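You operate a simulated robot arm through the tools that you are given. There is no shell and no other tool.

You are at the controls of a simulated two-armed robot. One attempt, no reset.

## Task
Make up half strength brine in the cup in well 65.
Fine: pour from the salt bottle to about the 100 line, then from the rinse bottle to about the 200 line; stand both bottles back. The other cup stays empty; spill nothing. Set down upright: salt bottle, rinse bottle.

The check looks at the end state, three seconds after you hand in, the way a careful person would. Anything else that was tipped, shoved, dropped, spilled or broken makes it a failure.

## Robot
Two 7-joint arms with two-finger grippers on one trunk that stands fixed in place. Base frame: the origin is at the foot of the trunk, x ahead of it, y to its left, z up; the work surface is at about z = 0.86. Lengths are in m, angles in degrees, forces in N, time in s.
The left shoulder is at [0.06, 0.179, 1.233], the right one opposite. With the tool pointing down near the work surface each hand reaches from about 0.1 to 0.64 m from the base axis, measured 20 degrees to its own side. Payload 1.96 kg a hand.
Tool frame (each hand has its own): the origin (TCP) lies between the finger pads and is the grasp point; the fingertips stand 0.02 m ahead of it; z points along the fingers, y is the line along which they close. The gripper opens to 0.072 m; its body begins 0.038 m behind the TCP.
Orientation is that of the tool frame in the base frame, as a unit quaternion [w, x, y, z]. With the fingers straight down and closing along the base's y, the tool's x points along the base's -x, its y along +y and its z along -z.

## Interface
- The arms move only by the tool apply_moves. It takes "left_commands", "right_commands" or both (then of equal length, played together; a hand with none holds still); each is a list of rows, each an object of numbers (a shift or turn left out is 0, a gripper value left out holds the last): "dx", "dy", "dz": the shift along the tool's x, y, z in m; "rx", "ry", "rz": the turn, a rotation vector about the tool's x, y, z in degrees; "gripper": the gripper command, from -1 (shut) to 1 (fully open), values between in proportion. In form: [{"dx": .., "dy": .., "dz": .., "rx": .., "ry": .., "rz": .., "gripper": ..}, ...]. A call has 1 to 20 rows; each row shifts and turns the commanded pose from where the row before left it, along the tool's axes as they then stand. A row lasts 0.2 s, in which the tool goes at most 0.05 m and 8.6 degrees; a call with a longer step from one row to the next is refused whole, and so is a gripper value outside its range. Where a pose cannot be reached the arm comes as near as it can. A force on the tool above 40 N (or 10 N above the force at the start of the call, whichever is more), or a blocked arm, ends the call early, and 0.2 s more pass. The fingers move at their own pace (about 0.153 m/s each) and stop on an object; they squeeze with about 37 N. The grip force told is the motor's: it shows also when the fingers shut on nothing. Time passes only in rows, and 0.2 s behind the last, so rows that do not move let the fingers close. The reply holds the time, the measured pose of the TCP, the force on the tool along the base axes, the opening and the grip force, in the units named above and with some noise, with the torque about the TCP (base axes, N m) and any sound that the robot's microphone picked up.
- Cameras (640 x 400 px; columns grow to the right, rows downward): "scene" is now at [0.0103, -0.0164, 1.7757]; the picture's right is [-0.23, -0.97, 0.00], its down [-0.81, 0.19, -0.56] and it looks along [0.55, -0.13, -0.83] (base axes); focal length 314 px, centre (320, 200). "left" rides on the left gripper at [0.071, -0.019, -0.082] in its tool frame; the picture's right is [0.26, 0.97, 0.00], its down [-0.67, 0.18, -0.72] and it looks along [-0.69, 0.19, 0.70] (tool axes); focal length 280 px, centre (320, 200). "right" rides on the right gripper at [0.071, 0.019, -0.082] in its tool frame; the picture's right is [-0.26, 0.96, 0.00], its down [-0.67, -0.18, -0.72] and it looks along [-0.69, -0.19, 0.70] (tool axes); focal length 280 px, centre (320, 200). There is no depth. A picture from a camera that has moved, and an enlarged one, comes with that camera's place and axes in the base frame and with its lens.
- grab_frame(camera): a new picture of that camera. It takes no simulated time.
- raise_lower(by): slides the trunk up (or, below 0, down) by that many m; the arms and the scene camera ride with it, the base frame stays. It gives what a move gives, with no picture.
- turn_head(pan, tilt): turns the head with the scene camera to pan (to the left, within 86 degrees either way) and tilt (down, from -29 to 69), counted from straight ahead of the robot. It gives what a move gives.
- inspect(camera, box): a new picture of the part [left, top, right, bottom] of that camera's present view, enlarged. It takes no simulated time.
- job_done(): hands the job in; it is judged then, once.

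Places have to be worked out from the pictures, the camera data and where the tool is seen. Open the grippers and draw the arms clear of the work before you hand the job in, unless the task says otherwise.

The tools are called after "Call:" by a JSON object that holds its "api" and its "payload". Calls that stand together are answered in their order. apply_moves: Moves the arms, as the interface text tells. Its arguments: {"type":"object","properties":{"left_commands":{"type":"array","items":{"type":"object","properties":{"dx":{"type":"number"},"dy":{"type":"number"},"dz":{"type":"number"},"rx":{"type":"number"},"ry":{"type":"number"},"rz":{"type":"number"},"gripper":{"type":"number"}}}},"right_commands":{"type":"array","items":{"type":"object","properties":{"dx":{"type":"number"},"dy":{"type":"number"},"dz":{"type":"number"},"rx":{"type":"number"},"ry":{"type":"number"},"rz":{"type":"number"},"gripper":{"type":"number"}}}}},"required":[]} The other tools are called the same way: raise_lower (by) moves the trunk up or down; turn_head (pan, tilt) turns the head that bears the scene camera; grab_frame (camera) takes a picture; inspect (camera, box) takes an enlarged picture of a part of a camera's view; job_done () hands the job in.

At the start:

```text
time_s: 0.0
left_tool_pos: [0.3384, 0.036, 1.2147]
left_tcp_rot: [0.0, 0.0, 1.0, 0.0]
left_force: [0.9, -0.1, 0.4]
left_ft_torque: [0.0, 0.03, -0.01]
left_finger_gap: 0.0723
left_gripper_force: 0.1
right_tool_pos: [0.3435, -0.3126, 1.2574]
right_tcp_rot: [0.0, 0.0, 1.0, 0.0]
right_force: [-0.3, 0.7, 1.0]
right_ft_torque: [0.01, -0.01, 0.01]
right_finger_gap: 0.0721
right_gripper_force: 0.2
trunk travel left (down, up): [-0.878, 0.112]
head pan, tilt (commanded): [-13.2, 55.8]
```

scene: 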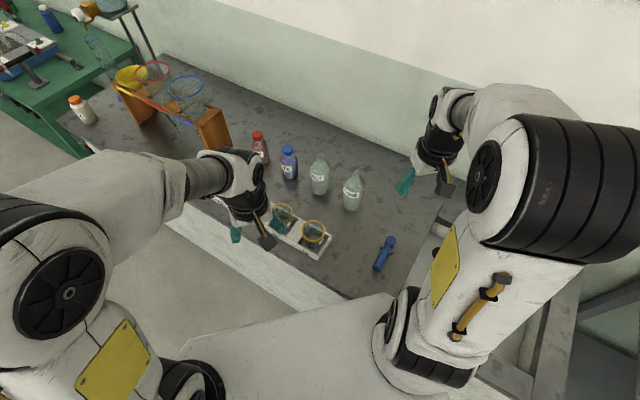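
right: 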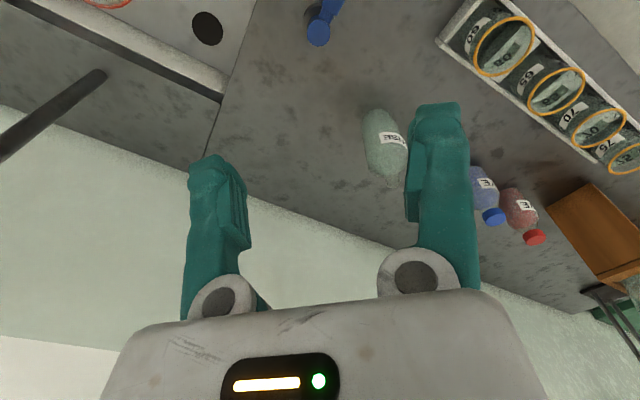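
left: 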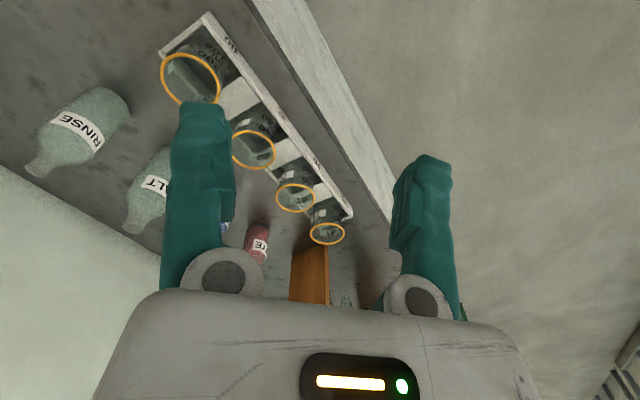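

I start by looking closer at the bottles and the cup rack in the scene view and from both wrist cameras.

Call:
{"api": "inspect", "payload": {"camera": "scene", "box": [220, 120, 420, 280]}}

Call:
{"api": "inspect", "payload": {"camera": "right", "box": [340, 0, 640, 260]}}

Call:
{"api": "inspect", "payload": {"camera": "left", "box": [0, 0, 380, 260]}}

```text
2.50 times, centred on (320, 200) of scene
camera zoom: at [0.0103, -0.0164, 1.7757], right [-0.23, -0.97, 0.0], down [-0.81, 0.19, -0.56], along [0.55, -0.13, -0.83], focal length 784 px, centre (320, 200)
```

zoom: 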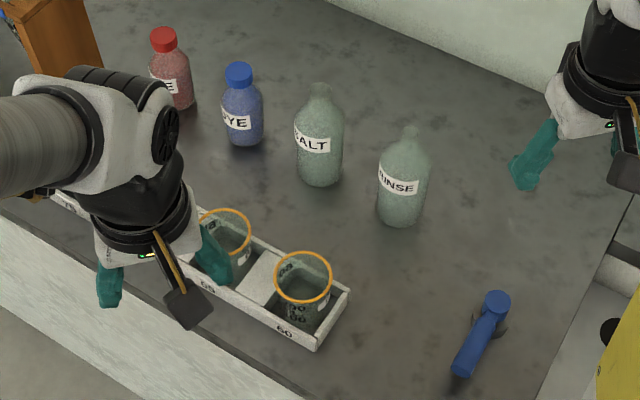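

```text
1.54 times, centred on (490, 130) of right
camera zoom: at [0.2731, -0.2945, 1.3399], right [0.26, 0.96, 0.0], down [0.67, -0.18, 0.72], along [0.69, -0.19, -0.7], focal length 431 px, centre (58, 308)
```

zoom: 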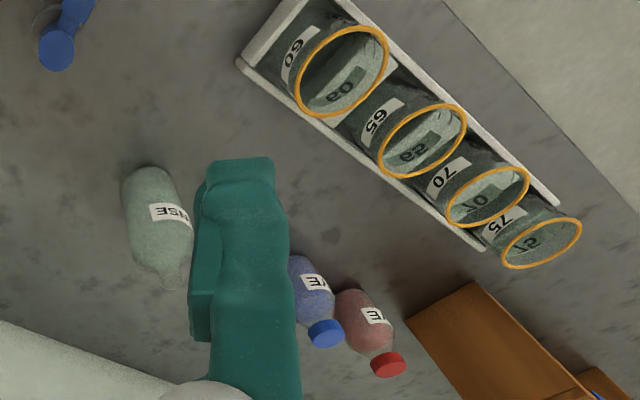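

```text
1.54 times, centred on (190, 130) of left
camera zoom: at [0.2652, 0.0172, 1.2982], right [-0.26, 0.97, 0.0], down [0.67, 0.18, 0.72], along [0.69, 0.19, -0.7], focal length 431 px, centre (520, 308)
```

zoom: 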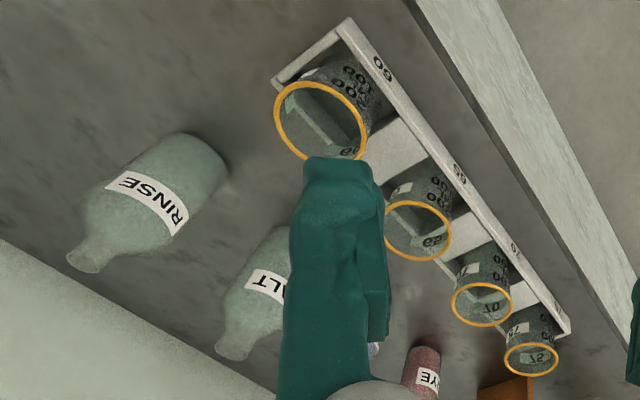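

The scene view shows a rack with cups in wells 60–75 running diagonally. The salt bottle is near (0.66, -0.17) and the rinse bottle near (0.57, -0.26). I zoom in further to measure sizes and positions.

Call:
{"api": "inspect", "payload": {"camera": "scene", "box": [300, 145, 380, 220]}}

Call:
{"api": "inspect", "payload": {"camera": "scene", "box": [250, 190, 350, 270]}}

Call:
{"api": "inspect", "payload": {"camera": "left", "box": [20, 70, 190, 240]}}

Call:
{"api": "inspect", "payload": {"camera": "scene", "box": [0, 0, 340, 210]}}

```text
5.33 times, centred on (340, 182) of scene
camera zoom: at [0.0103, -0.0164, 1.7757], right [-0.23, -0.97, 0.0], down [-0.81, 0.19, -0.56], along [0.55, -0.13, -0.83], focal length 1673 px, centre (213, 293)
```

zoom: 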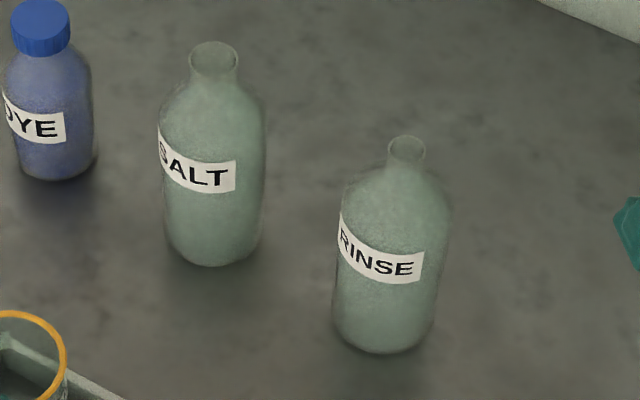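

```text
5.00 times, centred on (300, 230) of scene
camera zoom: at [0.0103, -0.0164, 1.7757], right [-0.23, -0.97, 0.0], down [-0.81, 0.19, -0.56], along [0.55, -0.13, -0.83], focal length 1568 px, centre (420, 50)
```

zoom: 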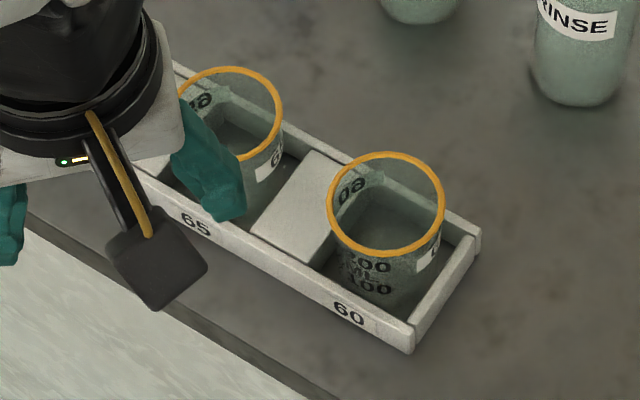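

```text
2.35 times, centred on (105, 155) of left
camera zoom: at [0.2652, 0.0172, 1.2982], right [-0.26, 0.97, 0.0], down [0.67, 0.18, 0.72], along [0.69, 0.19, -0.7], focal length 660 px, centre (826, 306)
```

zoom: 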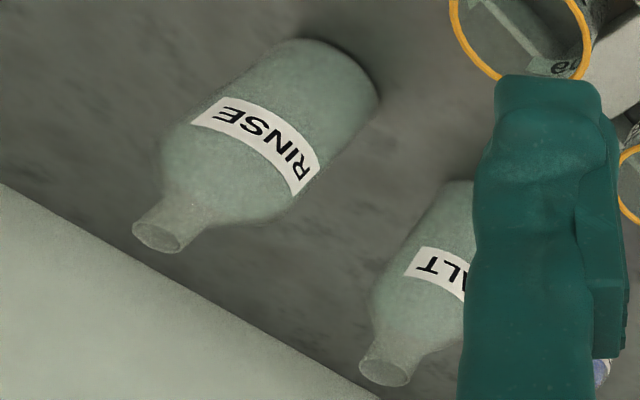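

```text
1.88 times, centred on (170, 105) of scene
camera zoom: at [0.0103, -0.0164, 1.7757], right [-0.23, -0.97, 0.0], down [-0.81, 0.19, -0.56], along [0.55, -0.13, -0.83], focal length 590 px, centre (602, 379)
```

zoom: 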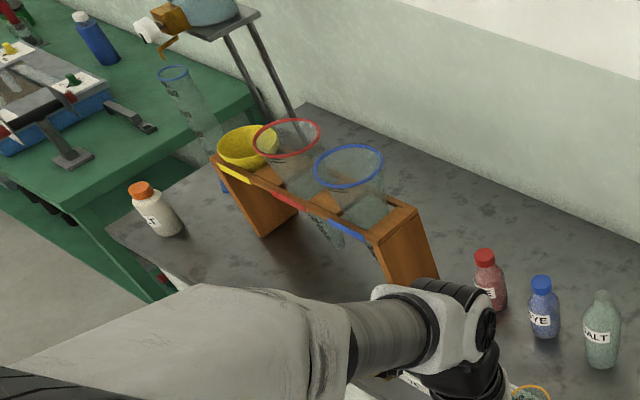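

Both bottles are open-mouthed, about 0.066 m wide and 0.175 m tall, with salt at about (0.667, -0.170) and rinse at about (0.572, -0.265). Cup 65's rim is near (0.536, -0.018, 0.95). I'll turn the right tool nearly horizontal, high and clear of everything, to check that the arm can do it.

Call:
{"api": "apply_moves", "payload": {"right_commands": [{"dx": -0.04, "rz": 5}, {"dx": -0.04, "rz": 5}, {"ry": -8.5}, {"ry": -8.5}, {"ry": -8.5}, {"ry": -8.5}, {"ry": -8.5}, {"ry": -8.5}, {"ry": -8.5}, {"ry": -8.5}, {}]}}

```text
time_s: 2.4
left_tool_pos: [0.3371, 0.0373, 1.2152]
left_tcp_rot: [0.0, 0.0, 1.0, -0.001]
left_force: [-0.2, -0.4, -0.3]
left_ft_torque: [0.04, 0.01, -0.02]
left_finger_gap: 0.072
left_gripper_force: 0.0
right_tool_pos: [0.4346, -0.3302, 1.252]
right_tcp_rot: [0.558, 0.073, 0.825, -0.05]
right_force: [-0.9, 0.4, 0.3]
right_ft_torque: [0.02, 0.02, -0.02]
right_finger_gap: 0.072
right_gripper_force: 0.0
right hand out of reach, approached as far as the arm can: row 2, 8, 9, 10
trunk travel left (down, up): [-0.878, 0.112]
head pan, tilt (commanded): [-13.2, 55.8]
```

The right tool now lies about 22° below horizontal with a heading of -10°. Next I move the left hand back and left as an observer, with its camera looking low at the rack, and bring the right hand toward the salt bottle at a safe height.

Call:
{"api": "apply_moves", "payload": {"left_commands": [{"dx": -0.0112, "dy": 0.0192, "dz": 0.0358}, {"dx": -0.0112, "dy": 0.0192, "dz": 0.0358}, {"dx": -0.0112, "dy": 0.0192, "dz": 0.0358}, {"dx": -0.0112, "dy": 0.0192, "dz": 0.0358}, {"dx": -0.0112, "dy": 0.0192, "dz": 0.0358}, {"dx": -0.0112, "dy": 0.0192, "dz": 0.0358}, {"rz": 7.5}, {"rz": 7.5}, {"ry": -7.5}, {"ry": -7.5}, {"ry": -7.5}, {"ry": -7.5}, {}]}}

Call:
{"api": "apply_moves", "payload": {"right_commands": [{"dx": 0.0212, "dy": 0.0315, "dz": 0.0143}, {"dx": 0.0212, "dy": 0.0315, "dz": 0.0143}, {"dx": 0.0212, "dy": 0.0315, "dz": 0.0143}, {"dx": 0.0212, "dy": 0.0315, "dz": 0.0143}, {"dx": 0.0212, "dy": 0.0315, "dz": 0.0143}, {"dx": 0.0212, "dy": 0.0315, "dz": 0.0143}, {}]}}

Call:
{"api": "grab_frame", "payload": {"camera": "left"}}

Call:
{"api": "grab_frame", "payload": {"camera": "right"}}

Call:
{"api": "grab_frame", "payload": {"camera": "scene"}}

```text
time_s: 5.2
left_tool_pos: [0.4054, 0.1514, 0.9986]
left_tcp_rot: [0.257, 0.126, 0.958, -0.034]
left_force: [0.6, -0.3, 1.0]
left_ft_torque: [0.01, -0.03, 0.03]
left_finger_gap: 0.0721
left_gripper_force: 0.0
right_tool_pos: [0.4356, -0.3305, 1.254]
right_tcp_rot: [0.557, 0.071, 0.826, -0.048]
right_force: [-0.7, -0.5, -0.1]
right_ft_torque: [0.0, 0.0, -0.02]
right_finger_gap: 0.0721
right_gripper_force: 0.0
trunk travel left (down, up): [-0.878, 0.112]
head pan, tilt (commanded): [-13.2, 55.8]
```

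```text
time_s: 6.8
left_tool_pos: [0.4054, 0.151, 1.0002]
left_tcp_rot: [0.255, 0.126, 0.958, -0.033]
left_force: [-0.3, 1.0, 0.1]
left_ft_torque: [-0.01, -0.03, 0.03]
left_finger_gap: 0.072
left_gripper_force: 0.1
right_tool_pos: [0.5187, -0.1756, 1.2188]
right_tcp_rot: [0.562, 0.15, 0.811, 0.055]
right_force: [0.0, 0.0, 0.8]
right_ft_torque: [0.0, 0.02, 0.01]
right_finger_gap: 0.0722
right_gripper_force: 0.0
right hand out of reach, approached as far as the arm can: row 2, 3, 4, 5, 6
trunk travel left (down, up): [-0.878, 0.112]
head pan, tilt (commanded): [-13.2, 55.8]
stopped in row 7 (right hand): the arm was blocked; the commanded pose is now the measured one
```

```text
taken
camera left: at [0.3001, 0.1588, 1.0366], right [0.03, 0.99, -0.13], down [0.27, 0.12, 0.96], along [0.96, -0.06, -0.26], focal length 280 px, centre (320, 200)
```

left: 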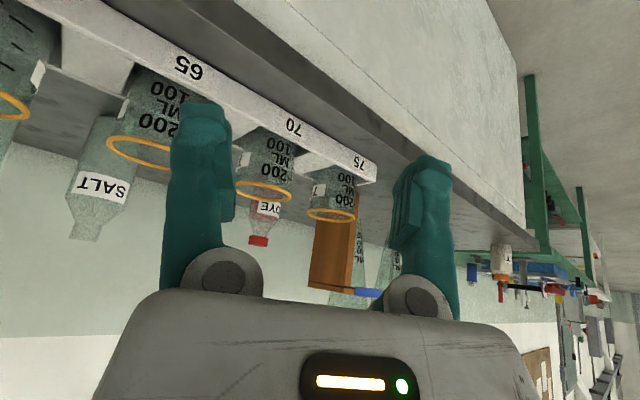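

```text
taken
camera right: at [0.4224, -0.1304, 1.1913], right [0.26, 0.84, 0.48], down [-0.48, -0.33, 0.82], along [0.84, -0.44, 0.32], focal length 280 px, centre (320, 200)
```

right: 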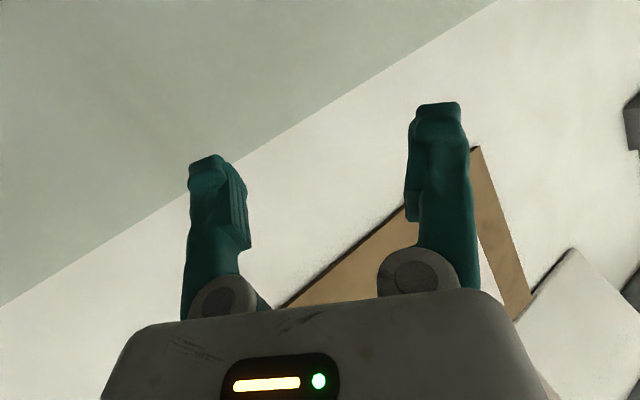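

```text
taken
camera scene: at [0.0114, -0.0171, 1.7757], right [-0.23, -0.97, 0.0], down [-0.81, 0.19, -0.56], along [0.55, -0.13, -0.83], focal length 314 px, centre (320, 200)
```

scene: 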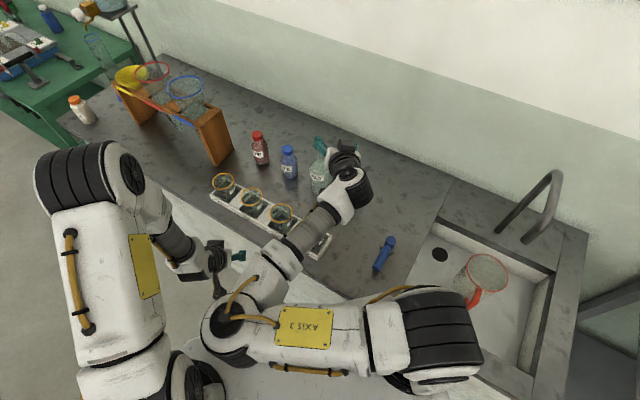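

The right arm folded with its elbow inward because the wrist was too close to the shoulder, and it got blocked. I'll use the left arm for salt and the right arm for rinse, which suits the geometry better. I first retrace the right arm to its starting pose.

Call:
{"api": "apply_moves", "payload": {"right_commands": [{"dx": -0.0104, "dy": -0.0306, "dz": -0.0155}, {"dx": -0.0104, "dy": -0.0306, "dz": -0.0155}, {"dx": -0.0104, "dy": -0.0306, "dz": -0.0155}, {"dx": -0.0104, "dy": -0.0306, "dz": -0.0155}, {"dx": -0.0104, "dy": -0.0306, "dz": -0.0155}, {"rx": 0.75, "ry": 7.64, "rz": -2.04}, {"rx": 0.75, "ry": 7.64, "rz": -2.04}, {"rx": 0.75, "ry": 7.64, "rz": -2.04}, {"rx": 0.75, "ry": 7.64, "rz": -2.04}, {"rx": 0.75, "ry": 7.64, "rz": -2.04}, {"rx": 0.75, "ry": 7.64, "rz": -2.04}, {"rx": 0.75, "ry": 7.64, "rz": -2.04}, {"rx": 0.75, "ry": 7.64, "rz": -2.04}, {"rx": 0.75, "ry": 7.64, "rz": -2.04}, {}]}}

Call:
{"api": "grab_frame", "payload": {"camera": "scene"}}

```text
time_s: 10.0
left_tool_pos: [0.4053, 0.153, 1.0001]
left_tcp_rot: [0.257, 0.126, 0.958, -0.035]
left_force: [0.7, -0.4, -0.3]
left_ft_torque: [0.01, -0.01, -0.01]
left_finger_gap: 0.0721
left_gripper_force: 0.0
right_tool_pos: [0.4175, -0.3203, 1.255]
right_tcp_rot: [0.021, 0.004, 1.0, 0.002]
right_force: [1.2, 0.2, -0.1]
right_ft_torque: [-0.01, 0.01, 0.04]
right_finger_gap: 0.0722
right_gripper_force: 0.1
right hand out of reach, approached as far as the arm can: row 1, 14
trunk travel left (down, up): [-0.878, 0.112]
head pan, tilt (commanded): [-13.2, 55.8]
```

```text
taken
camera scene: at [0.0096, -0.0154, 1.7757], right [-0.23, -0.97, 0.0], down [-0.81, 0.19, -0.56], along [0.55, -0.13, -0.83], focal length 314 px, centre (320, 200)
```

scene: 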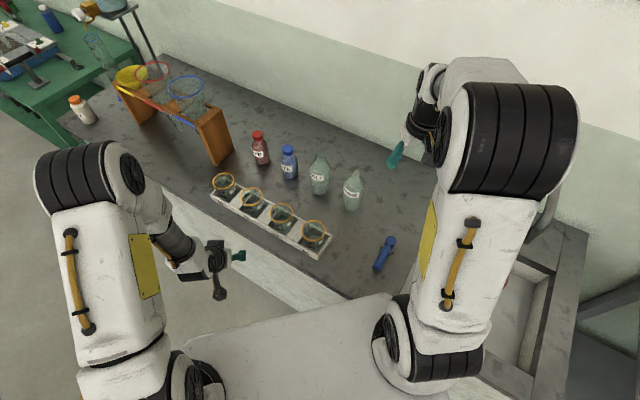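

Both elbows are up again. I'll raise the trunk for more room, then bring the left hand forward above the rack.

Call:
{"api": "raise_lower", "payload": {"by": 0.1}}

Call:
{"api": "apply_moves", "payload": {"left_commands": [{"dx": -0.0281, "dy": -0.0264, "dz": 0.0113}, {"dx": -0.0281, "dy": -0.0264, "dz": 0.0113}, {"dx": -0.0281, "dy": -0.0264, "dz": 0.0113}, {"dx": -0.0281, "dy": -0.0264, "dz": 0.0113}, {"dx": -0.0281, "dy": -0.0264, "dz": 0.0113}, {"dx": -0.0281, "dy": -0.0264, "dz": 0.0113}, {"dx": -0.0281, "dy": -0.0264, "dz": 0.0113}, {}]}}

```text
time_s: 11.3
left_tool_pos: [0.4056, 0.1515, 1.0998]
left_tcp_rot: [0.256, 0.127, 0.958, -0.034]
left_force: [-1.3, 0.5, 0.2]
left_ft_torque: [-0.01, 0.0, -0.02]
left_finger_gap: 0.072
left_gripper_force: 0.1
right_tool_pos: [0.4184, -0.319, 1.3557]
right_tcp_rot: [0.02, 0.004, 1.0, 0.003]
right_force: [-0.4, -0.3, -0.8]
right_ft_torque: [0.01, 0.01, 0.01]
right_finger_gap: 0.0721
right_gripper_force: 0.1
trunk travel left (down, up): [-0.978, 0.012]
head pan, tilt (commanded): [-13.2, 55.8]
```

```text
time_s: 13.2
left_tool_pos: [0.5606, -0.0803, 1.1312]
left_tcp_rot: [0.256, 0.125, 0.958, -0.033]
left_force: [-0.2, -0.4, -0.3]
left_ft_torque: [-0.02, 0.03, 0.0]
left_finger_gap: 0.072
left_gripper_force: 0.0
right_tool_pos: [0.4187, -0.3185, 1.3545]
right_tcp_rot: [0.02, 0.004, 1.0, 0.002]
right_force: [0.0, 0.0, -0.6]
right_ft_torque: [0.02, 0.03, 0.02]
right_finger_gap: 0.0719
right_gripper_force: 0.0
trunk travel left (down, up): [-0.978, 0.012]
head pan, tilt (commanded): [-13.2, 55.8]
```

The move was clean. Now I yaw the left tool to about -40° and pitch it up to about 20° below horizontal.

Call:
{"api": "apply_moves", "payload": {"left_commands": [{"rx": 4.17, "rz": 7.23}, {"rx": 4.17, "rz": 7.23}, {"rx": 4.17, "rz": 7.23}, {"ry": -8}, {"ry": -8}, {"ry": -8}, {"ry": -8}, {"ry": -8}, {}]}}

Call:
{"api": "grab_frame", "payload": {"camera": "scene"}}

Call:
{"api": "grab_frame", "payload": {"camera": "left"}}

```text
time_s: 15.2
left_tool_pos: [0.5599, -0.0818, 1.1301]
left_tcp_rot: [0.539, 0.28, 0.769, -0.197]
left_force: [0.1, 0.4, 0.1]
left_ft_torque: [-0.01, -0.02, 0.01]
left_finger_gap: 0.0719
left_gripper_force: 0.1
right_tool_pos: [0.4171, -0.3183, 1.3575]
right_tcp_rot: [0.019, 0.003, 1.0, 0.002]
right_force: [0.5, -0.6, 0.9]
right_ft_torque: [0.0, -0.02, 0.0]
right_finger_gap: 0.0719
right_gripper_force: 0.0
trunk travel left (down, up): [-0.978, 0.012]
head pan, tilt (commanded): [-13.2, 55.8]
```

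```text
taken
camera scene: at [0.0104, -0.0165, 1.8757], right [-0.23, -0.97, 0.0], down [-0.81, 0.19, -0.56], along [0.55, -0.13, -0.83], focal length 314 px, centre (320, 200)
```

scene: 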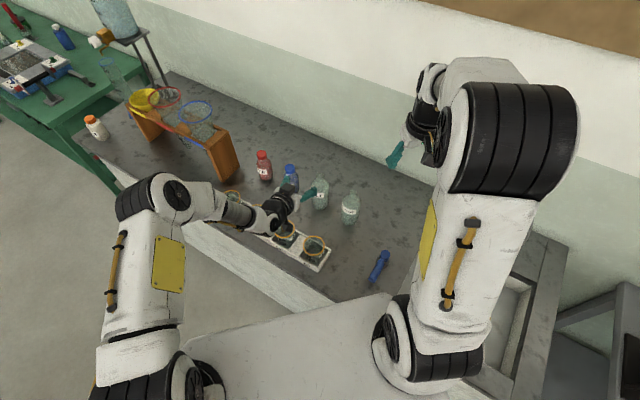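

```text
taken
camera left: at [0.4687, -0.0315, 1.0923], right [0.55, 0.8, -0.25], down [-0.22, 0.43, 0.88], along [0.8, -0.43, 0.41], focal length 280 px, centre (320, 200)
```

left: 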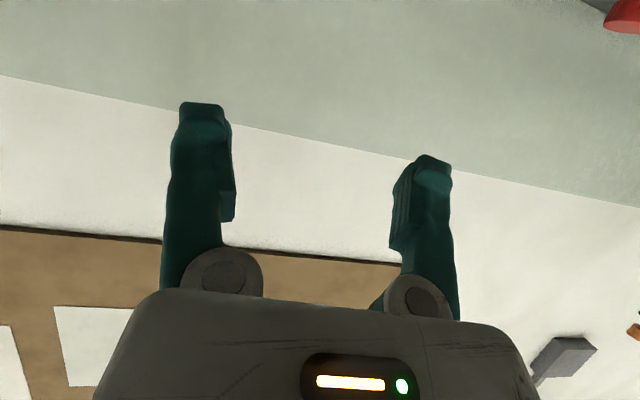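

The left tool is now at heading -40° and 20° below horizontal, with the elbow up. I zoom the scene camera on the hand and bottles to refine the relative positions.

Call:
{"api": "inspect", "payload": {"camera": "scene", "box": [270, 160, 370, 230]}}

Call:
{"api": "inspect", "payload": {"camera": "right", "box": [300, 0, 640, 260]}}

```text
5.71 times, centred on (320, 195) of scene
camera zoom: at [0.0104, -0.0165, 1.8757], right [-0.23, -0.97, 0.0], down [-0.81, 0.19, -0.56], along [0.55, -0.13, -0.83], focal length 1792 px, centre (320, 229)
```

zoom: 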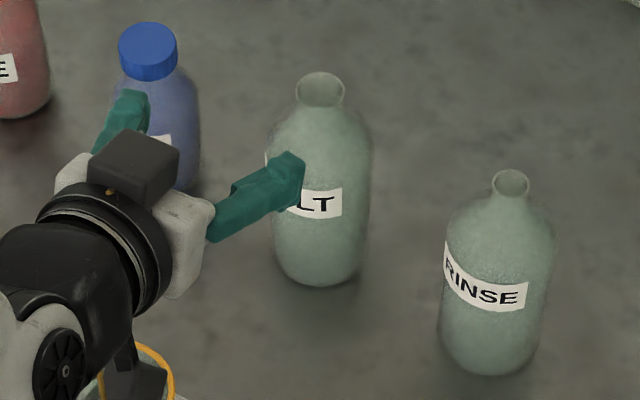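

```text
1.54 times, centred on (470, 130) of right
camera zoom: at [0.3442, -0.3006, 1.435], right [0.27, 0.96, 0.01], down [0.64, -0.19, 0.74], along [0.72, -0.19, -0.67], focal length 431 px, centre (89, 308)
```

zoom: 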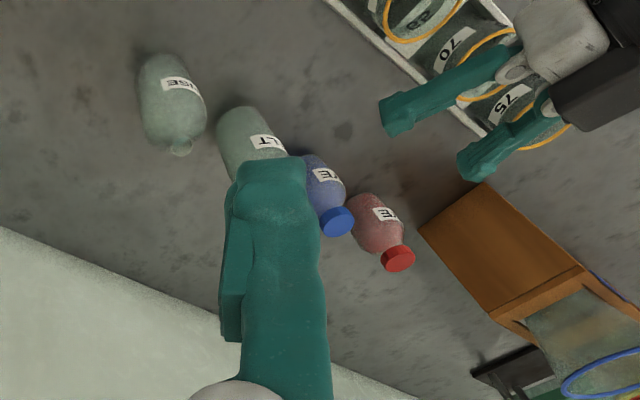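

The salt axis works out at (0.666, -0.170), and my lateral alignment along the tool's closing line is within a millimetre or so. I descend to just in front of the bottle, keeping above the cup rims, and check again.

Call:
{"api": "apply_moves", "payload": {"left_commands": [{"dx": 0.029, "dz": 0.0176}, {"dx": 0.029, "dz": 0.0176}, {"dx": 0.029, "dz": 0.0176}, {}]}}

Call:
{"api": "inspect", "payload": {"camera": "scene", "box": [270, 160, 370, 230]}}

Call:
{"api": "grab_frame", "payload": {"camera": "left"}}

Call:
{"api": "inspect", "payload": {"camera": "right", "box": [300, 0, 640, 260]}}

```text
time_s: 16.1
left_tool_pos: [0.5763, -0.0943, 1.0294]
left_tcp_rot: [0.539, 0.28, 0.77, -0.196]
left_force: [0.0, 0.0, 1.3]
left_ft_torque: [-0.03, 0.01, -0.01]
left_finger_gap: 0.0719
left_gripper_force: 0.1
right_tool_pos: [0.4177, -0.3192, 1.355]
right_tcp_rot: [0.02, 0.003, 1.0, 0.003]
right_force: [-0.3, 0.3, -0.4]
right_ft_torque: [0.02, -0.01, 0.03]
right_finger_gap: 0.0717
right_gripper_force: 0.1
trunk travel left (down, up): [-0.978, 0.012]
head pan, tilt (commanded): [-13.2, 55.8]
```

```text
5.71 times, centred on (320, 195) of scene
camera zoom: at [0.0104, -0.0162, 1.8757], right [-0.23, -0.97, 0.0], down [-0.81, 0.19, -0.56], along [0.55, -0.13, -0.83], focal length 1792 px, centre (320, 229)
```

zoom: 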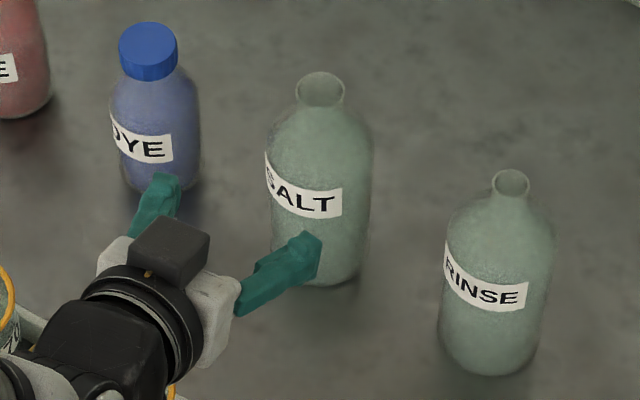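

```text
taken
camera left: at [0.4849, -0.0439, 0.992], right [0.55, 0.8, -0.25], down [-0.22, 0.42, 0.88], along [0.8, -0.43, 0.41], focal length 280 px, centre (320, 200)
```

left: 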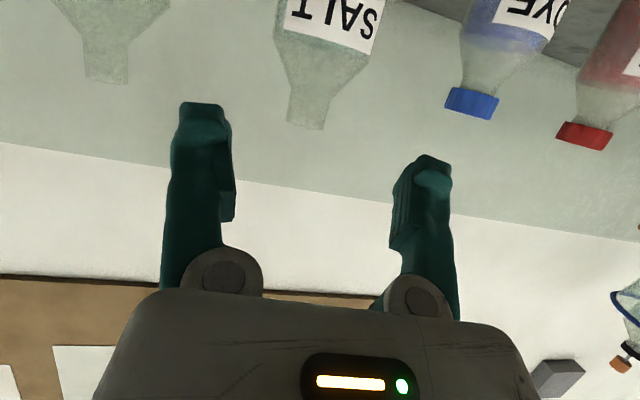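

```text
1.54 times, centred on (470, 130) of right
camera zoom: at [0.3442, -0.3004, 1.4351], right [0.27, 0.96, 0.01], down [0.64, -0.19, 0.74], along [0.72, -0.19, -0.67], focal length 431 px, centre (89, 308)
```

zoom: 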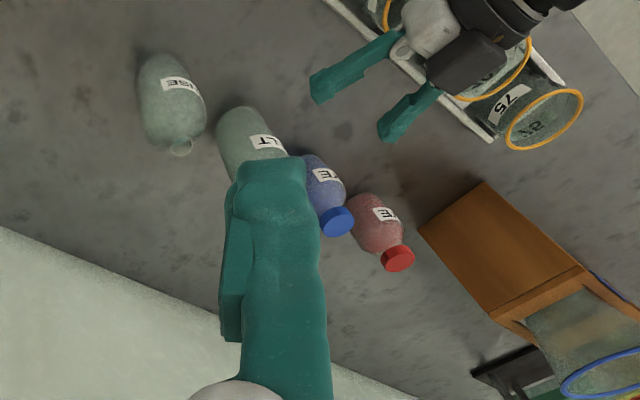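

The wrist view matches my estimate to about 1 mm (bottle mouth predicted at column 306, seen at 307). I advance until the fingertips are just short of the bottle and look again.

Call:
{"api": "apply_moves", "payload": {"left_commands": [{"dx": 0.0075, "dz": 0.034}, {"dx": 0.0075, "dz": 0.034}, {}]}}

Call:
{"api": "grab_frame", "payload": {"camera": "left"}}

Call:
{"api": "inspect", "payload": {"camera": "scene", "box": [270, 160, 370, 230]}}

```text
time_s: 16.9
left_tool_pos: [0.6219, -0.1249, 1.0202]
left_tcp_rot: [0.549, 0.277, 0.765, -0.193]
left_force: [0.1, -1.0, 0.7]
left_ft_torque: [-0.02, -0.04, 0.01]
left_finger_gap: 0.0719
left_gripper_force: 0.0
left hand out of reach, approached as far as the arm can: row 2
right_tool_pos: [0.4185, -0.3186, 1.3559]
right_tcp_rot: [0.021, 0.003, 1.0, 0.001]
right_force: [-0.3, 0.0, 0.1]
right_ft_torque: [0.0, -0.02, 0.01]
right_finger_gap: 0.0721
right_gripper_force: 0.0
trunk travel left (down, up): [-0.978, 0.012]
head pan, tilt (commanded): [-13.2, 55.8]
```

```text
taken
camera left: at [0.5306, -0.0764, 0.98], right [0.55, 0.8, -0.24], down [-0.24, 0.43, 0.87], along [0.8, -0.42, 0.43], focal length 280 px, centre (320, 200)
```

left: 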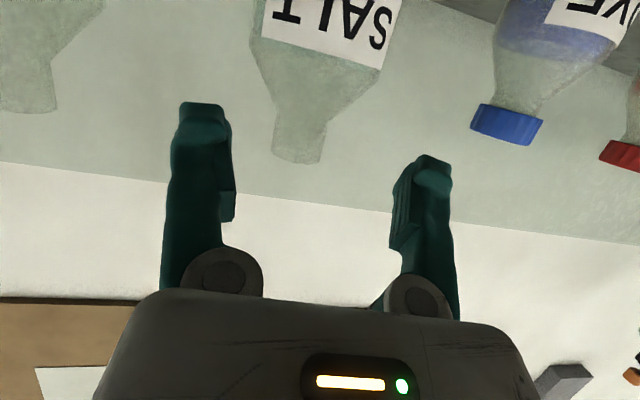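

```text
5.71 times, centred on (320, 195) of scene
camera zoom: at [0.0104, -0.015, 1.8757], right [-0.23, -0.97, 0.0], down [-0.81, 0.19, -0.56], along [0.55, -0.13, -0.83], focal length 1792 px, centre (320, 229)
```

zoom: 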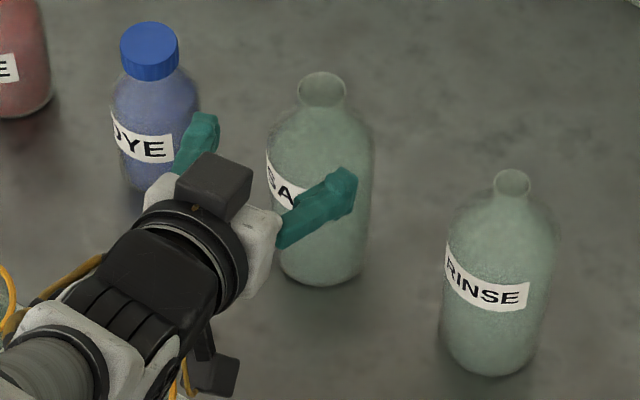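

The arm is at its reach limit with the trunk this high: it stopped 15 mm too high. I'll back off and up, lower the trunk by 0.15, and come in again.

Call:
{"api": "apply_moves", "payload": {"left_commands": [{"dx": -0.0075, "dz": -0.034}, {"dx": -0.0075, "dz": -0.034}, {"dx": -0.029, "dz": -0.0176}, {"dx": -0.029, "dz": -0.0176}, {"dx": -0.029, "dz": -0.0176}, {"dx": -0.0376, "dz": -0.0136}, {"dx": -0.0376, "dz": -0.0136}, {"dx": -0.0376, "dz": -0.0136}, {}]}}

Call:
{"api": "raise_lower", "payload": {"by": -0.15}}

```text
time_s: 18.9
left_tool_pos: [0.5501, -0.0766, 1.2637]
left_tcp_rot: [0.539, 0.28, 0.77, -0.197]
left_force: [0.1, 0.4, 0.4]
left_ft_torque: [-0.02, 0.01, -0.03]
left_finger_gap: 0.0718
left_gripper_force: 0.0
right_tool_pos: [0.4181, -0.319, 1.354]
right_tcp_rot: [0.021, 0.003, 1.0, 0.003]
right_force: [0.3, 0.1, -0.2]
right_ft_torque: [-0.01, -0.02, -0.01]
right_finger_gap: 0.0722
right_gripper_force: 0.0
trunk travel left (down, up): [-0.978, 0.012]
head pan, tilt (commanded): [-13.2, 55.8]
```

```text
time_s: 20.7
left_tool_pos: [0.5504, -0.0758, 1.1147]
left_tcp_rot: [0.538, 0.282, 0.77, -0.197]
left_force: [0.3, -0.4, 0.2]
left_ft_torque: [-0.01, 0.02, -0.01]
left_finger_gap: 0.072
left_gripper_force: 0.1
right_tool_pos: [0.4184, -0.32, 1.2053]
right_tcp_rot: [0.02, 0.004, 1.0, 0.003]
right_force: [0.8, -0.8, -0.4]
right_ft_torque: [0.0, -0.03, -0.02]
right_finger_gap: 0.0721
right_gripper_force: 0.1
trunk travel left (down, up): [-0.828, 0.162]
head pan, tilt (commanded): [-13.2, 55.8]
```

The trunk is lowered and the hand is back above and behind. I go in again to just in front of the bottle with a 2 mm lateral correction.

Call:
{"api": "apply_moves", "payload": {"left_commands": [{"dx": 0.0169, "dy": 0.0006, "dz": 0.0301}, {"dx": 0.0169, "dy": 0.0006, "dz": 0.0301}, {"dx": 0.0169, "dy": 0.0006, "dz": 0.0301}, {"dx": 0.0169, "dy": 0.0006, "dz": 0.0301}, {}]}}

Call:
{"api": "grab_frame", "payload": {"camera": "left"}}

Call:
{"api": "inspect", "payload": {"camera": "scene", "box": [260, 140, 370, 220]}}

```text
time_s: 21.9
left_tool_pos: [0.6198, -0.13, 1.0116]
left_tcp_rot: [0.539, 0.281, 0.769, -0.197]
left_force: [-0.3, 0.1, 0.1]
left_ft_torque: [0.02, -0.01, 0.01]
left_finger_gap: 0.0719
left_gripper_force: 0.1
right_tool_pos: [0.4179, -0.3192, 1.2061]
right_tcp_rot: [0.02, 0.004, 1.0, 0.002]
right_force: [0.1, 0.9, 0.3]
right_ft_torque: [0.0, 0.01, -0.03]
right_finger_gap: 0.072
right_gripper_force: 0.1
trunk travel left (down, up): [-0.828, 0.162]
head pan, tilt (commanded): [-13.2, 55.8]
```

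```text
taken
camera left: at [0.5287, -0.0791, 0.9728], right [0.55, 0.8, -0.25], down [-0.22, 0.42, 0.88], along [0.8, -0.43, 0.41], focal length 280 px, centre (320, 200)
```

left: 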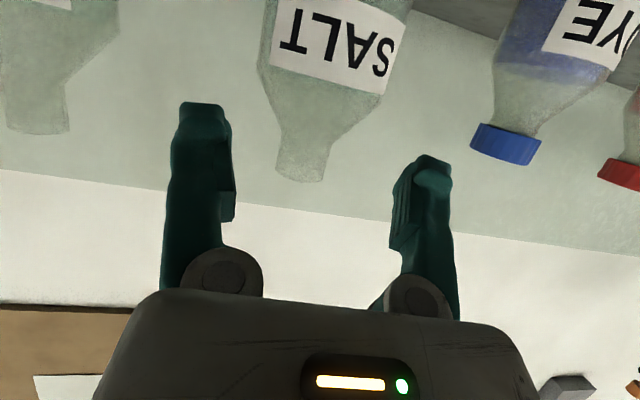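

```text
5.00 times, centred on (315, 180) of scene
camera zoom: at [0.0096, -0.0161, 1.7257], right [-0.23, -0.97, 0.0], down [-0.81, 0.19, -0.56], along [0.55, -0.13, -0.83], focal length 1568 px, centre (345, 300)
```

zoom: 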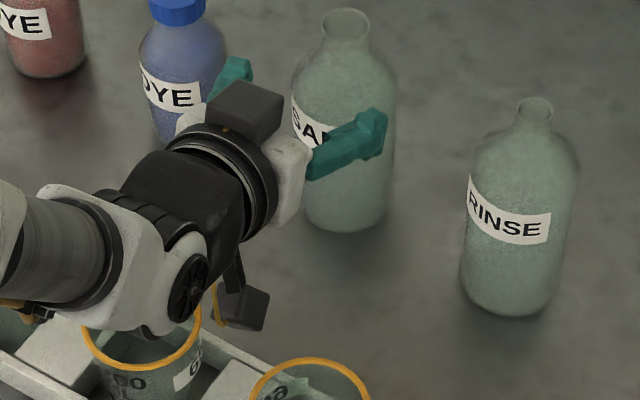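

The bottle mouth is predicted at (301, 175) and seen at about (301, 178), so alignment holds within about 1 mm. I slide the open fingers around the bottle in small steps.

Call:
{"api": "apply_moves", "payload": {"left_commands": [{"dx": 0.0057, "dy": -0.0003, "dz": 0.0135}, {"dx": 0.0057, "dy": -0.0003, "dz": 0.0135}, {}]}}

Call:
{"api": "inspect", "payload": {"camera": "scene", "box": [260, 140, 370, 220]}}

Call:
{"api": "grab_frame", "payload": {"camera": "left"}}

```text
time_s: 22.7
left_tool_pos: [0.6366, -0.1455, 0.9904]
left_tcp_rot: [0.539, 0.28, 0.769, -0.197]
left_force: [0.1, 0.1, 0.5]
left_ft_torque: [-0.01, -0.02, -0.01]
left_finger_gap: 0.0721
left_gripper_force: 0.1
right_tool_pos: [0.4179, -0.3194, 1.2052]
right_tcp_rot: [0.019, 0.004, 1.0, 0.002]
right_force: [0.4, -0.1, 0.1]
right_ft_torque: [-0.04, 0.01, 0.02]
right_finger_gap: 0.0717
right_gripper_force: 0.0
trunk travel left (down, up): [-0.828, 0.162]
head pan, tilt (commanded): [-13.2, 55.8]
```

```text
5.00 times, centred on (315, 180) of scene
camera zoom: at [0.0102, -0.0162, 1.7257], right [-0.23, -0.97, 0.0], down [-0.81, 0.19, -0.56], along [0.55, -0.13, -0.83], focal length 1568 px, centre (345, 300)
```

zoom: 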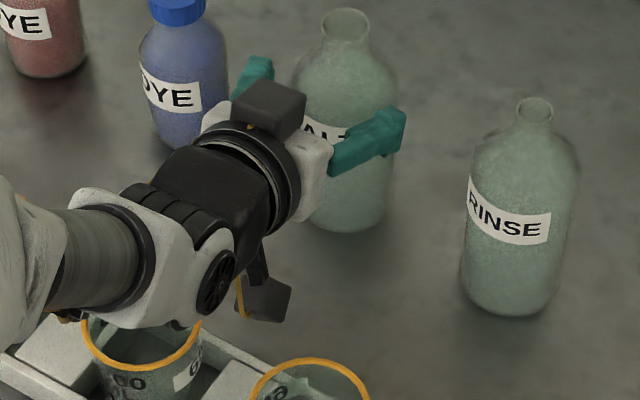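

```text
taken
camera left: at [0.5448, -0.0951, 0.9528], right [0.55, 0.8, -0.25], down [-0.22, 0.42, 0.88], along [0.8, -0.43, 0.41], focal length 280 px, centre (320, 200)
```

left: 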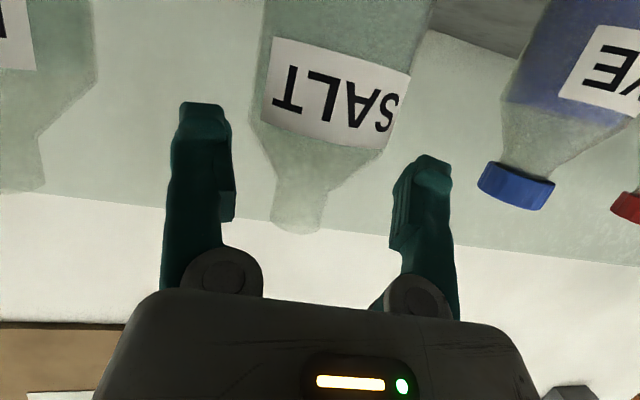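

Alignment still holds (mouth predicted at (298, 221), seen at (298, 226)), and the forces are nil. I complete the slide-in in three small steps without closing yet.

Call:
{"api": "apply_moves", "payload": {"left_commands": [{"dx": 0.0054, "dz": 0.013}, {"dx": 0.0054, "dz": 0.013}, {"dx": 0.0054, "dz": 0.013}, {}]}}

Call:
{"api": "inspect", "payload": {"camera": "scene", "box": [260, 140, 370, 220]}}

Call:
{"api": "grab_frame", "payload": {"camera": "left"}}

```text
time_s: 23.7
left_tool_pos: [0.6604, -0.1664, 0.9625]
left_tcp_rot: [0.539, 0.281, 0.769, -0.197]
left_force: [-0.7, 0.6, 0.0]
left_ft_torque: [0.0, 0.01, 0.02]
left_finger_gap: 0.0719
left_gripper_force: 0.0
right_tool_pos: [0.418, -0.3189, 1.2045]
right_tcp_rot: [0.02, 0.004, 1.0, 0.002]
right_force: [-0.2, -0.1, -0.2]
right_ft_torque: [0.03, -0.01, 0.0]
right_finger_gap: 0.072
right_gripper_force: 0.1
trunk travel left (down, up): [-0.828, 0.162]
head pan, tilt (commanded): [-13.2, 55.8]
```

```text
5.00 times, centred on (315, 180) of scene
camera zoom: at [0.0103, -0.0164, 1.7257], right [-0.23, -0.97, 0.0], down [-0.81, 0.19, -0.56], along [0.55, -0.13, -0.83], focal length 1568 px, centre (345, 300)
```

zoom: 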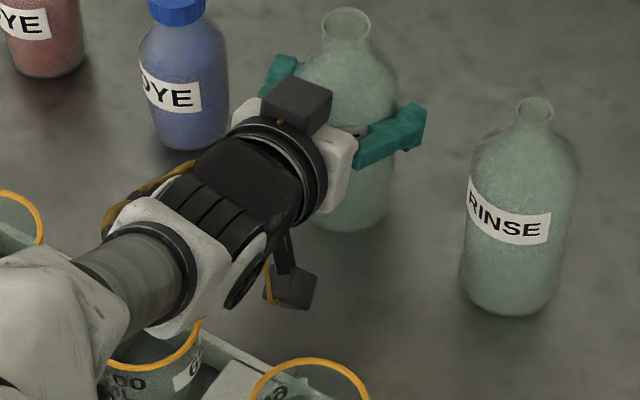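

```text
taken
camera left: at [0.5687, -0.1159, 0.9244], right [0.55, 0.8, -0.25], down [-0.22, 0.42, 0.88], along [0.8, -0.43, 0.41], focal length 280 px, centre (320, 200)
```

left: 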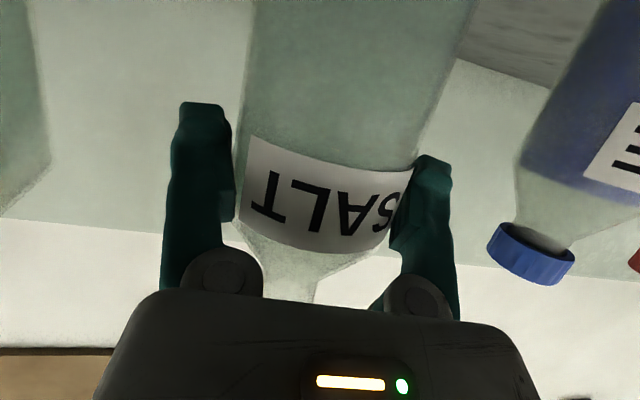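

The fingers now straddle the bottle without touching it. I close the gripper in place.

Call:
{"api": "apply_moves", "payload": {"left_commands": [{"gripper": -1}, {}, {}, {}]}}

Call:
{"api": "inspect", "payload": {"camera": "scene", "box": [260, 140, 370, 220]}}

Call:
{"api": "grab_frame", "payload": {"camera": "left"}}

```text
time_s: 24.7
left_tool_pos: [0.6607, -0.1658, 0.963]
left_tcp_rot: [0.539, 0.281, 0.769, -0.197]
left_force: [-0.5, -0.8, 0.2]
left_ft_torque: [-0.07, -0.02, -0.01]
left_finger_gap: 0.0688
left_gripper_force: 37.4
right_tool_pos: [0.4186, -0.318, 1.2059]
right_tcp_rot: [0.02, 0.003, 1.0, 0.003]
right_force: [1.1, 0.3, 0.3]
right_ft_torque: [0.0, 0.0, 0.0]
right_finger_gap: 0.0719
right_gripper_force: 0.0
trunk travel left (down, up): [-0.828, 0.162]
head pan, tilt (commanded): [-13.2, 55.8]
```

```text
5.00 times, centred on (315, 180) of scene
camera zoom: at [0.0102, -0.0165, 1.7257], right [-0.23, -0.97, 0.0], down [-0.81, 0.19, -0.56], along [0.55, -0.13, -0.83], focal length 1568 px, centre (345, 300)
```

zoom: 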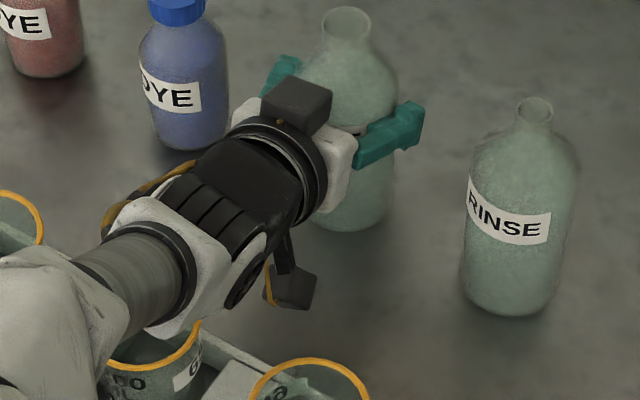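

```text
taken
camera left: at [0.5686, -0.1159, 0.9245], right [0.55, 0.8, -0.25], down [-0.22, 0.42, 0.88], along [0.8, -0.43, 0.41], focal length 280 px, centre (320, 200)
```

left: 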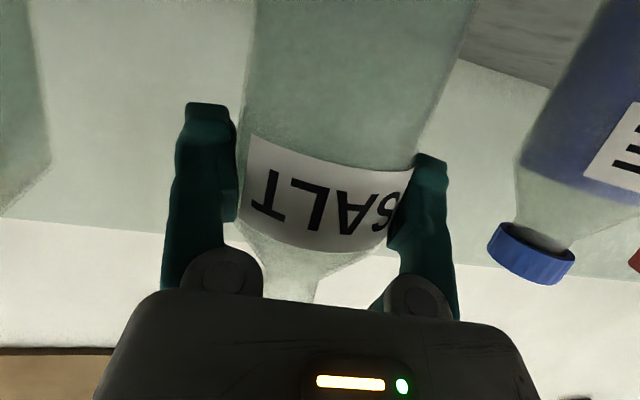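

The grip is firm (gap 0.0688, 37 N) and the bottle hasn't moved. I lift straight up 0.16 m and read the weight.

Call:
{"api": "apply_moves", "payload": {"left_commands": [{"dx": -0.0188, "dz": -0.0068}, {"dx": -0.0282, "dz": -0.0102}, {"dx": -0.0376, "dz": -0.0136}, {"dx": -0.0376, "dz": -0.0136}, {"dx": -0.0282, "dz": -0.0102}, {}, {}]}}

Call:
{"api": "grab_frame", "payload": {"camera": "scene"}}

Call:
{"api": "inspect", "payload": {"camera": "scene", "box": [260, 100, 370, 180]}}

Call:
{"api": "grab_frame", "payload": {"camera": "right"}}

```text
time_s: 26.3
left_tool_pos: [0.6585, -0.166, 1.1212]
left_tcp_rot: [0.539, 0.28, 0.77, -0.196]
left_force: [1.0, 0.8, -0.3]
left_ft_torque: [0.02, 0.01, 0.03]
left_finger_gap: 0.0683
left_gripper_force: 36.7
right_tool_pos: [0.4196, -0.3199, 1.2048]
right_tcp_rot: [0.02, 0.004, 1.0, 0.003]
right_force: [0.3, -0.1, 0.8]
right_ft_torque: [-0.02, -0.01, 0.01]
right_finger_gap: 0.0723
right_gripper_force: 0.2
trunk travel left (down, up): [-0.828, 0.162]
head pan, tilt (commanded): [-13.2, 55.8]
```

```text
taken
camera scene: at [0.0105, -0.0165, 1.7257], right [-0.23, -0.97, 0.0], down [-0.81, 0.19, -0.56], along [0.55, -0.13, -0.83], focal length 314 px, centre (320, 200)
```

scene: 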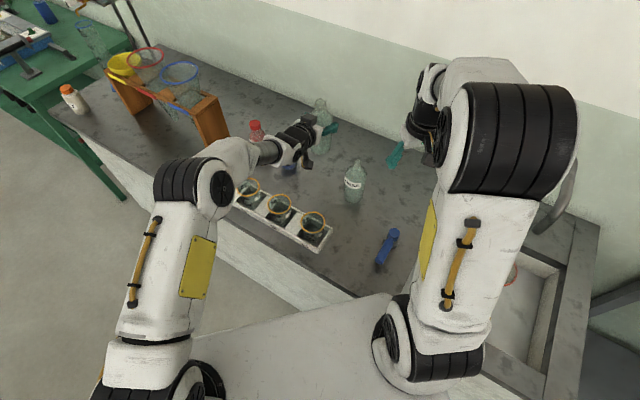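

```text
5.00 times, centred on (315, 140) of scene
camera zoom: at [0.0105, -0.0165, 1.7257], right [-0.23, -0.97, 0.0], down [-0.81, 0.19, -0.56], along [0.55, -0.13, -0.83], focal length 1568 px, centre (345, 500)
```

zoom: 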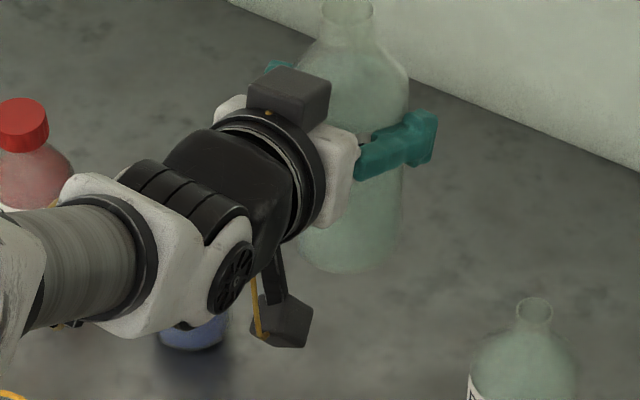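

```text
taken
camera right: at [0.3443, -0.3006, 1.285], right [0.27, 0.96, 0.01], down [0.64, -0.19, 0.74], along [0.72, -0.19, -0.67], focal length 280 px, centre (320, 200)
```

right: 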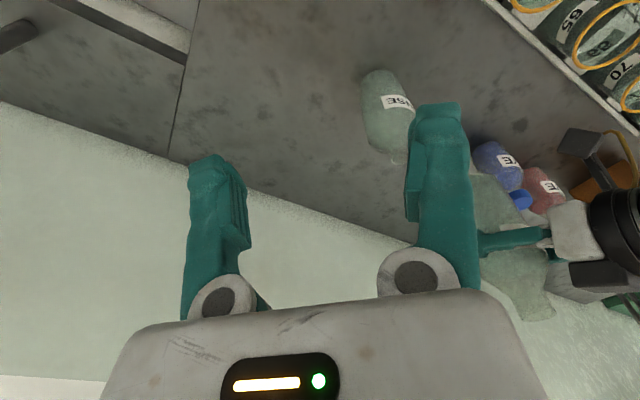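

The bottle is lifted, upright and clear. Before pouring I measure cup 65 exactly in the scene view and yaw the right hand so its camera watches the cup from the side.

Call:
{"api": "apply_moves", "payload": {"right_commands": [{"rz": -8.5}, {"rz": -8.5}, {"rz": -8.5}, {"rz": -8.5}, {"rz": -8.5}, {"rz": -8.5}, {}]}}

Call:
{"api": "inspect", "payload": {"camera": "scene", "box": [240, 170, 340, 240]}}

Call:
{"api": "grab_frame", "payload": {"camera": "right"}}

```text
time_s: 27.9
left_tool_pos: [0.6595, -0.1653, 1.1218]
left_tcp_rot: [0.539, 0.281, 0.769, -0.197]
left_force: [-0.4, 0.4, -0.4]
left_ft_torque: [0.0, 0.02, -0.01]
left_finger_gap: 0.0684
left_gripper_force: 36.4
right_tool_pos: [0.4182, -0.3204, 1.2044]
right_tcp_rot: [0.019, -0.428, 0.904, -0.007]
right_force: [0.0, -0.7, -0.3]
right_ft_torque: [0.02, 0.02, -0.04]
right_finger_gap: 0.072
right_gripper_force: 0.0
trunk travel left (down, up): [-0.828, 0.162]
head pan, tilt (commanded): [-13.2, 55.8]
```

```text
5.71 times, centred on (290, 205) of scene
camera zoom: at [0.0106, -0.0165, 1.7257], right [-0.23, -0.97, 0.0], down [-0.81, 0.19, -0.56], along [0.55, -0.13, -0.83], focal length 1792 px, centre (491, 171)
```

zoom: 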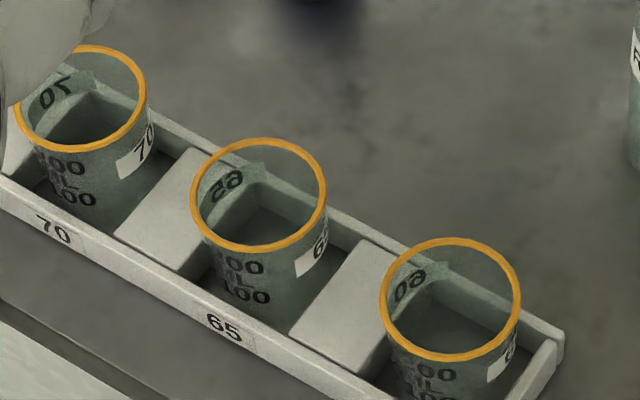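

```text
taken
camera right: at [0.3556, -0.3629, 1.2852], right [-0.58, 0.81, -0.02], down [0.54, 0.4, 0.74], along [0.61, 0.42, -0.67], focal length 280 px, centre (320, 200)
```

right: 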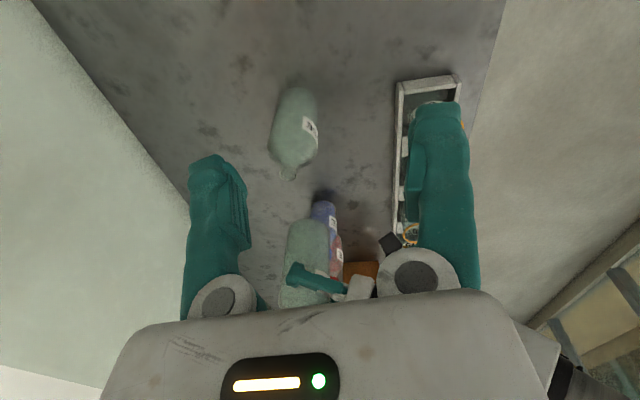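

The scene view puts cup 65's centre at (0.536, -0.016), and its 100 and 200 marks face the robot, so this view can read the level. I adjust the right hand so its finger doesn't hide the cup, and move the salt bottle at height to beside the cup.

Call:
{"api": "apply_moves", "payload": {"right_commands": [{"rz": 8.3}, {"rz": 8.3}, {"rz": 8.3}, {"dz": 0.03}, {"dz": 0.03}, {}]}}

Call:
{"api": "apply_moves", "payload": {"left_commands": [{"dx": 0.0166, "dy": 0.0293, "dz": -0.0336}, {"dx": 0.0166, "dy": 0.0293, "dz": -0.0336}, {"dx": 0.0166, "dy": 0.0293, "dz": -0.0336}, {"dx": 0.0166, "dy": 0.0293, "dz": -0.0336}, {}]}}

```text
time_s: 29.3
left_tool_pos: [0.6588, -0.1651, 1.1216]
left_tcp_rot: [0.539, 0.281, 0.769, -0.197]
left_force: [0.4, 0.4, -0.7]
left_ft_torque: [-0.02, -0.02, 0.02]
left_finger_gap: 0.068
left_gripper_force: 37.2
right_tool_pos: [0.42, -0.3191, 1.1452]
right_tcp_rot: [0.02, -0.221, 0.975, -0.003]
right_force: [-0.2, 0.1, -0.1]
right_ft_torque: [0.01, -0.01, 0.03]
right_finger_gap: 0.0721
right_gripper_force: 0.2
trunk travel left (down, up): [-0.828, 0.162]
head pan, tilt (commanded): [-13.2, 55.8]
```

```text
time_s: 30.5
left_tool_pos: [0.6197, 0.0175, 1.1051]
left_tcp_rot: [0.539, 0.281, 0.769, -0.197]
left_force: [-0.2, 0.2, -1.0]
left_ft_torque: [-0.02, -0.02, 0.01]
left_finger_gap: 0.0678
left_gripper_force: 36.4
right_tool_pos: [0.421, -0.3196, 1.1456]
right_tcp_rot: [0.02, -0.222, 0.975, -0.002]
right_force: [0.3, 0.0, 0.0]
right_ft_torque: [-0.02, 0.0, 0.0]
right_finger_gap: 0.0719
right_gripper_force: 0.0
trunk travel left (down, up): [-0.828, 0.162]
head pan, tilt (commanded): [-13.2, 55.8]
```

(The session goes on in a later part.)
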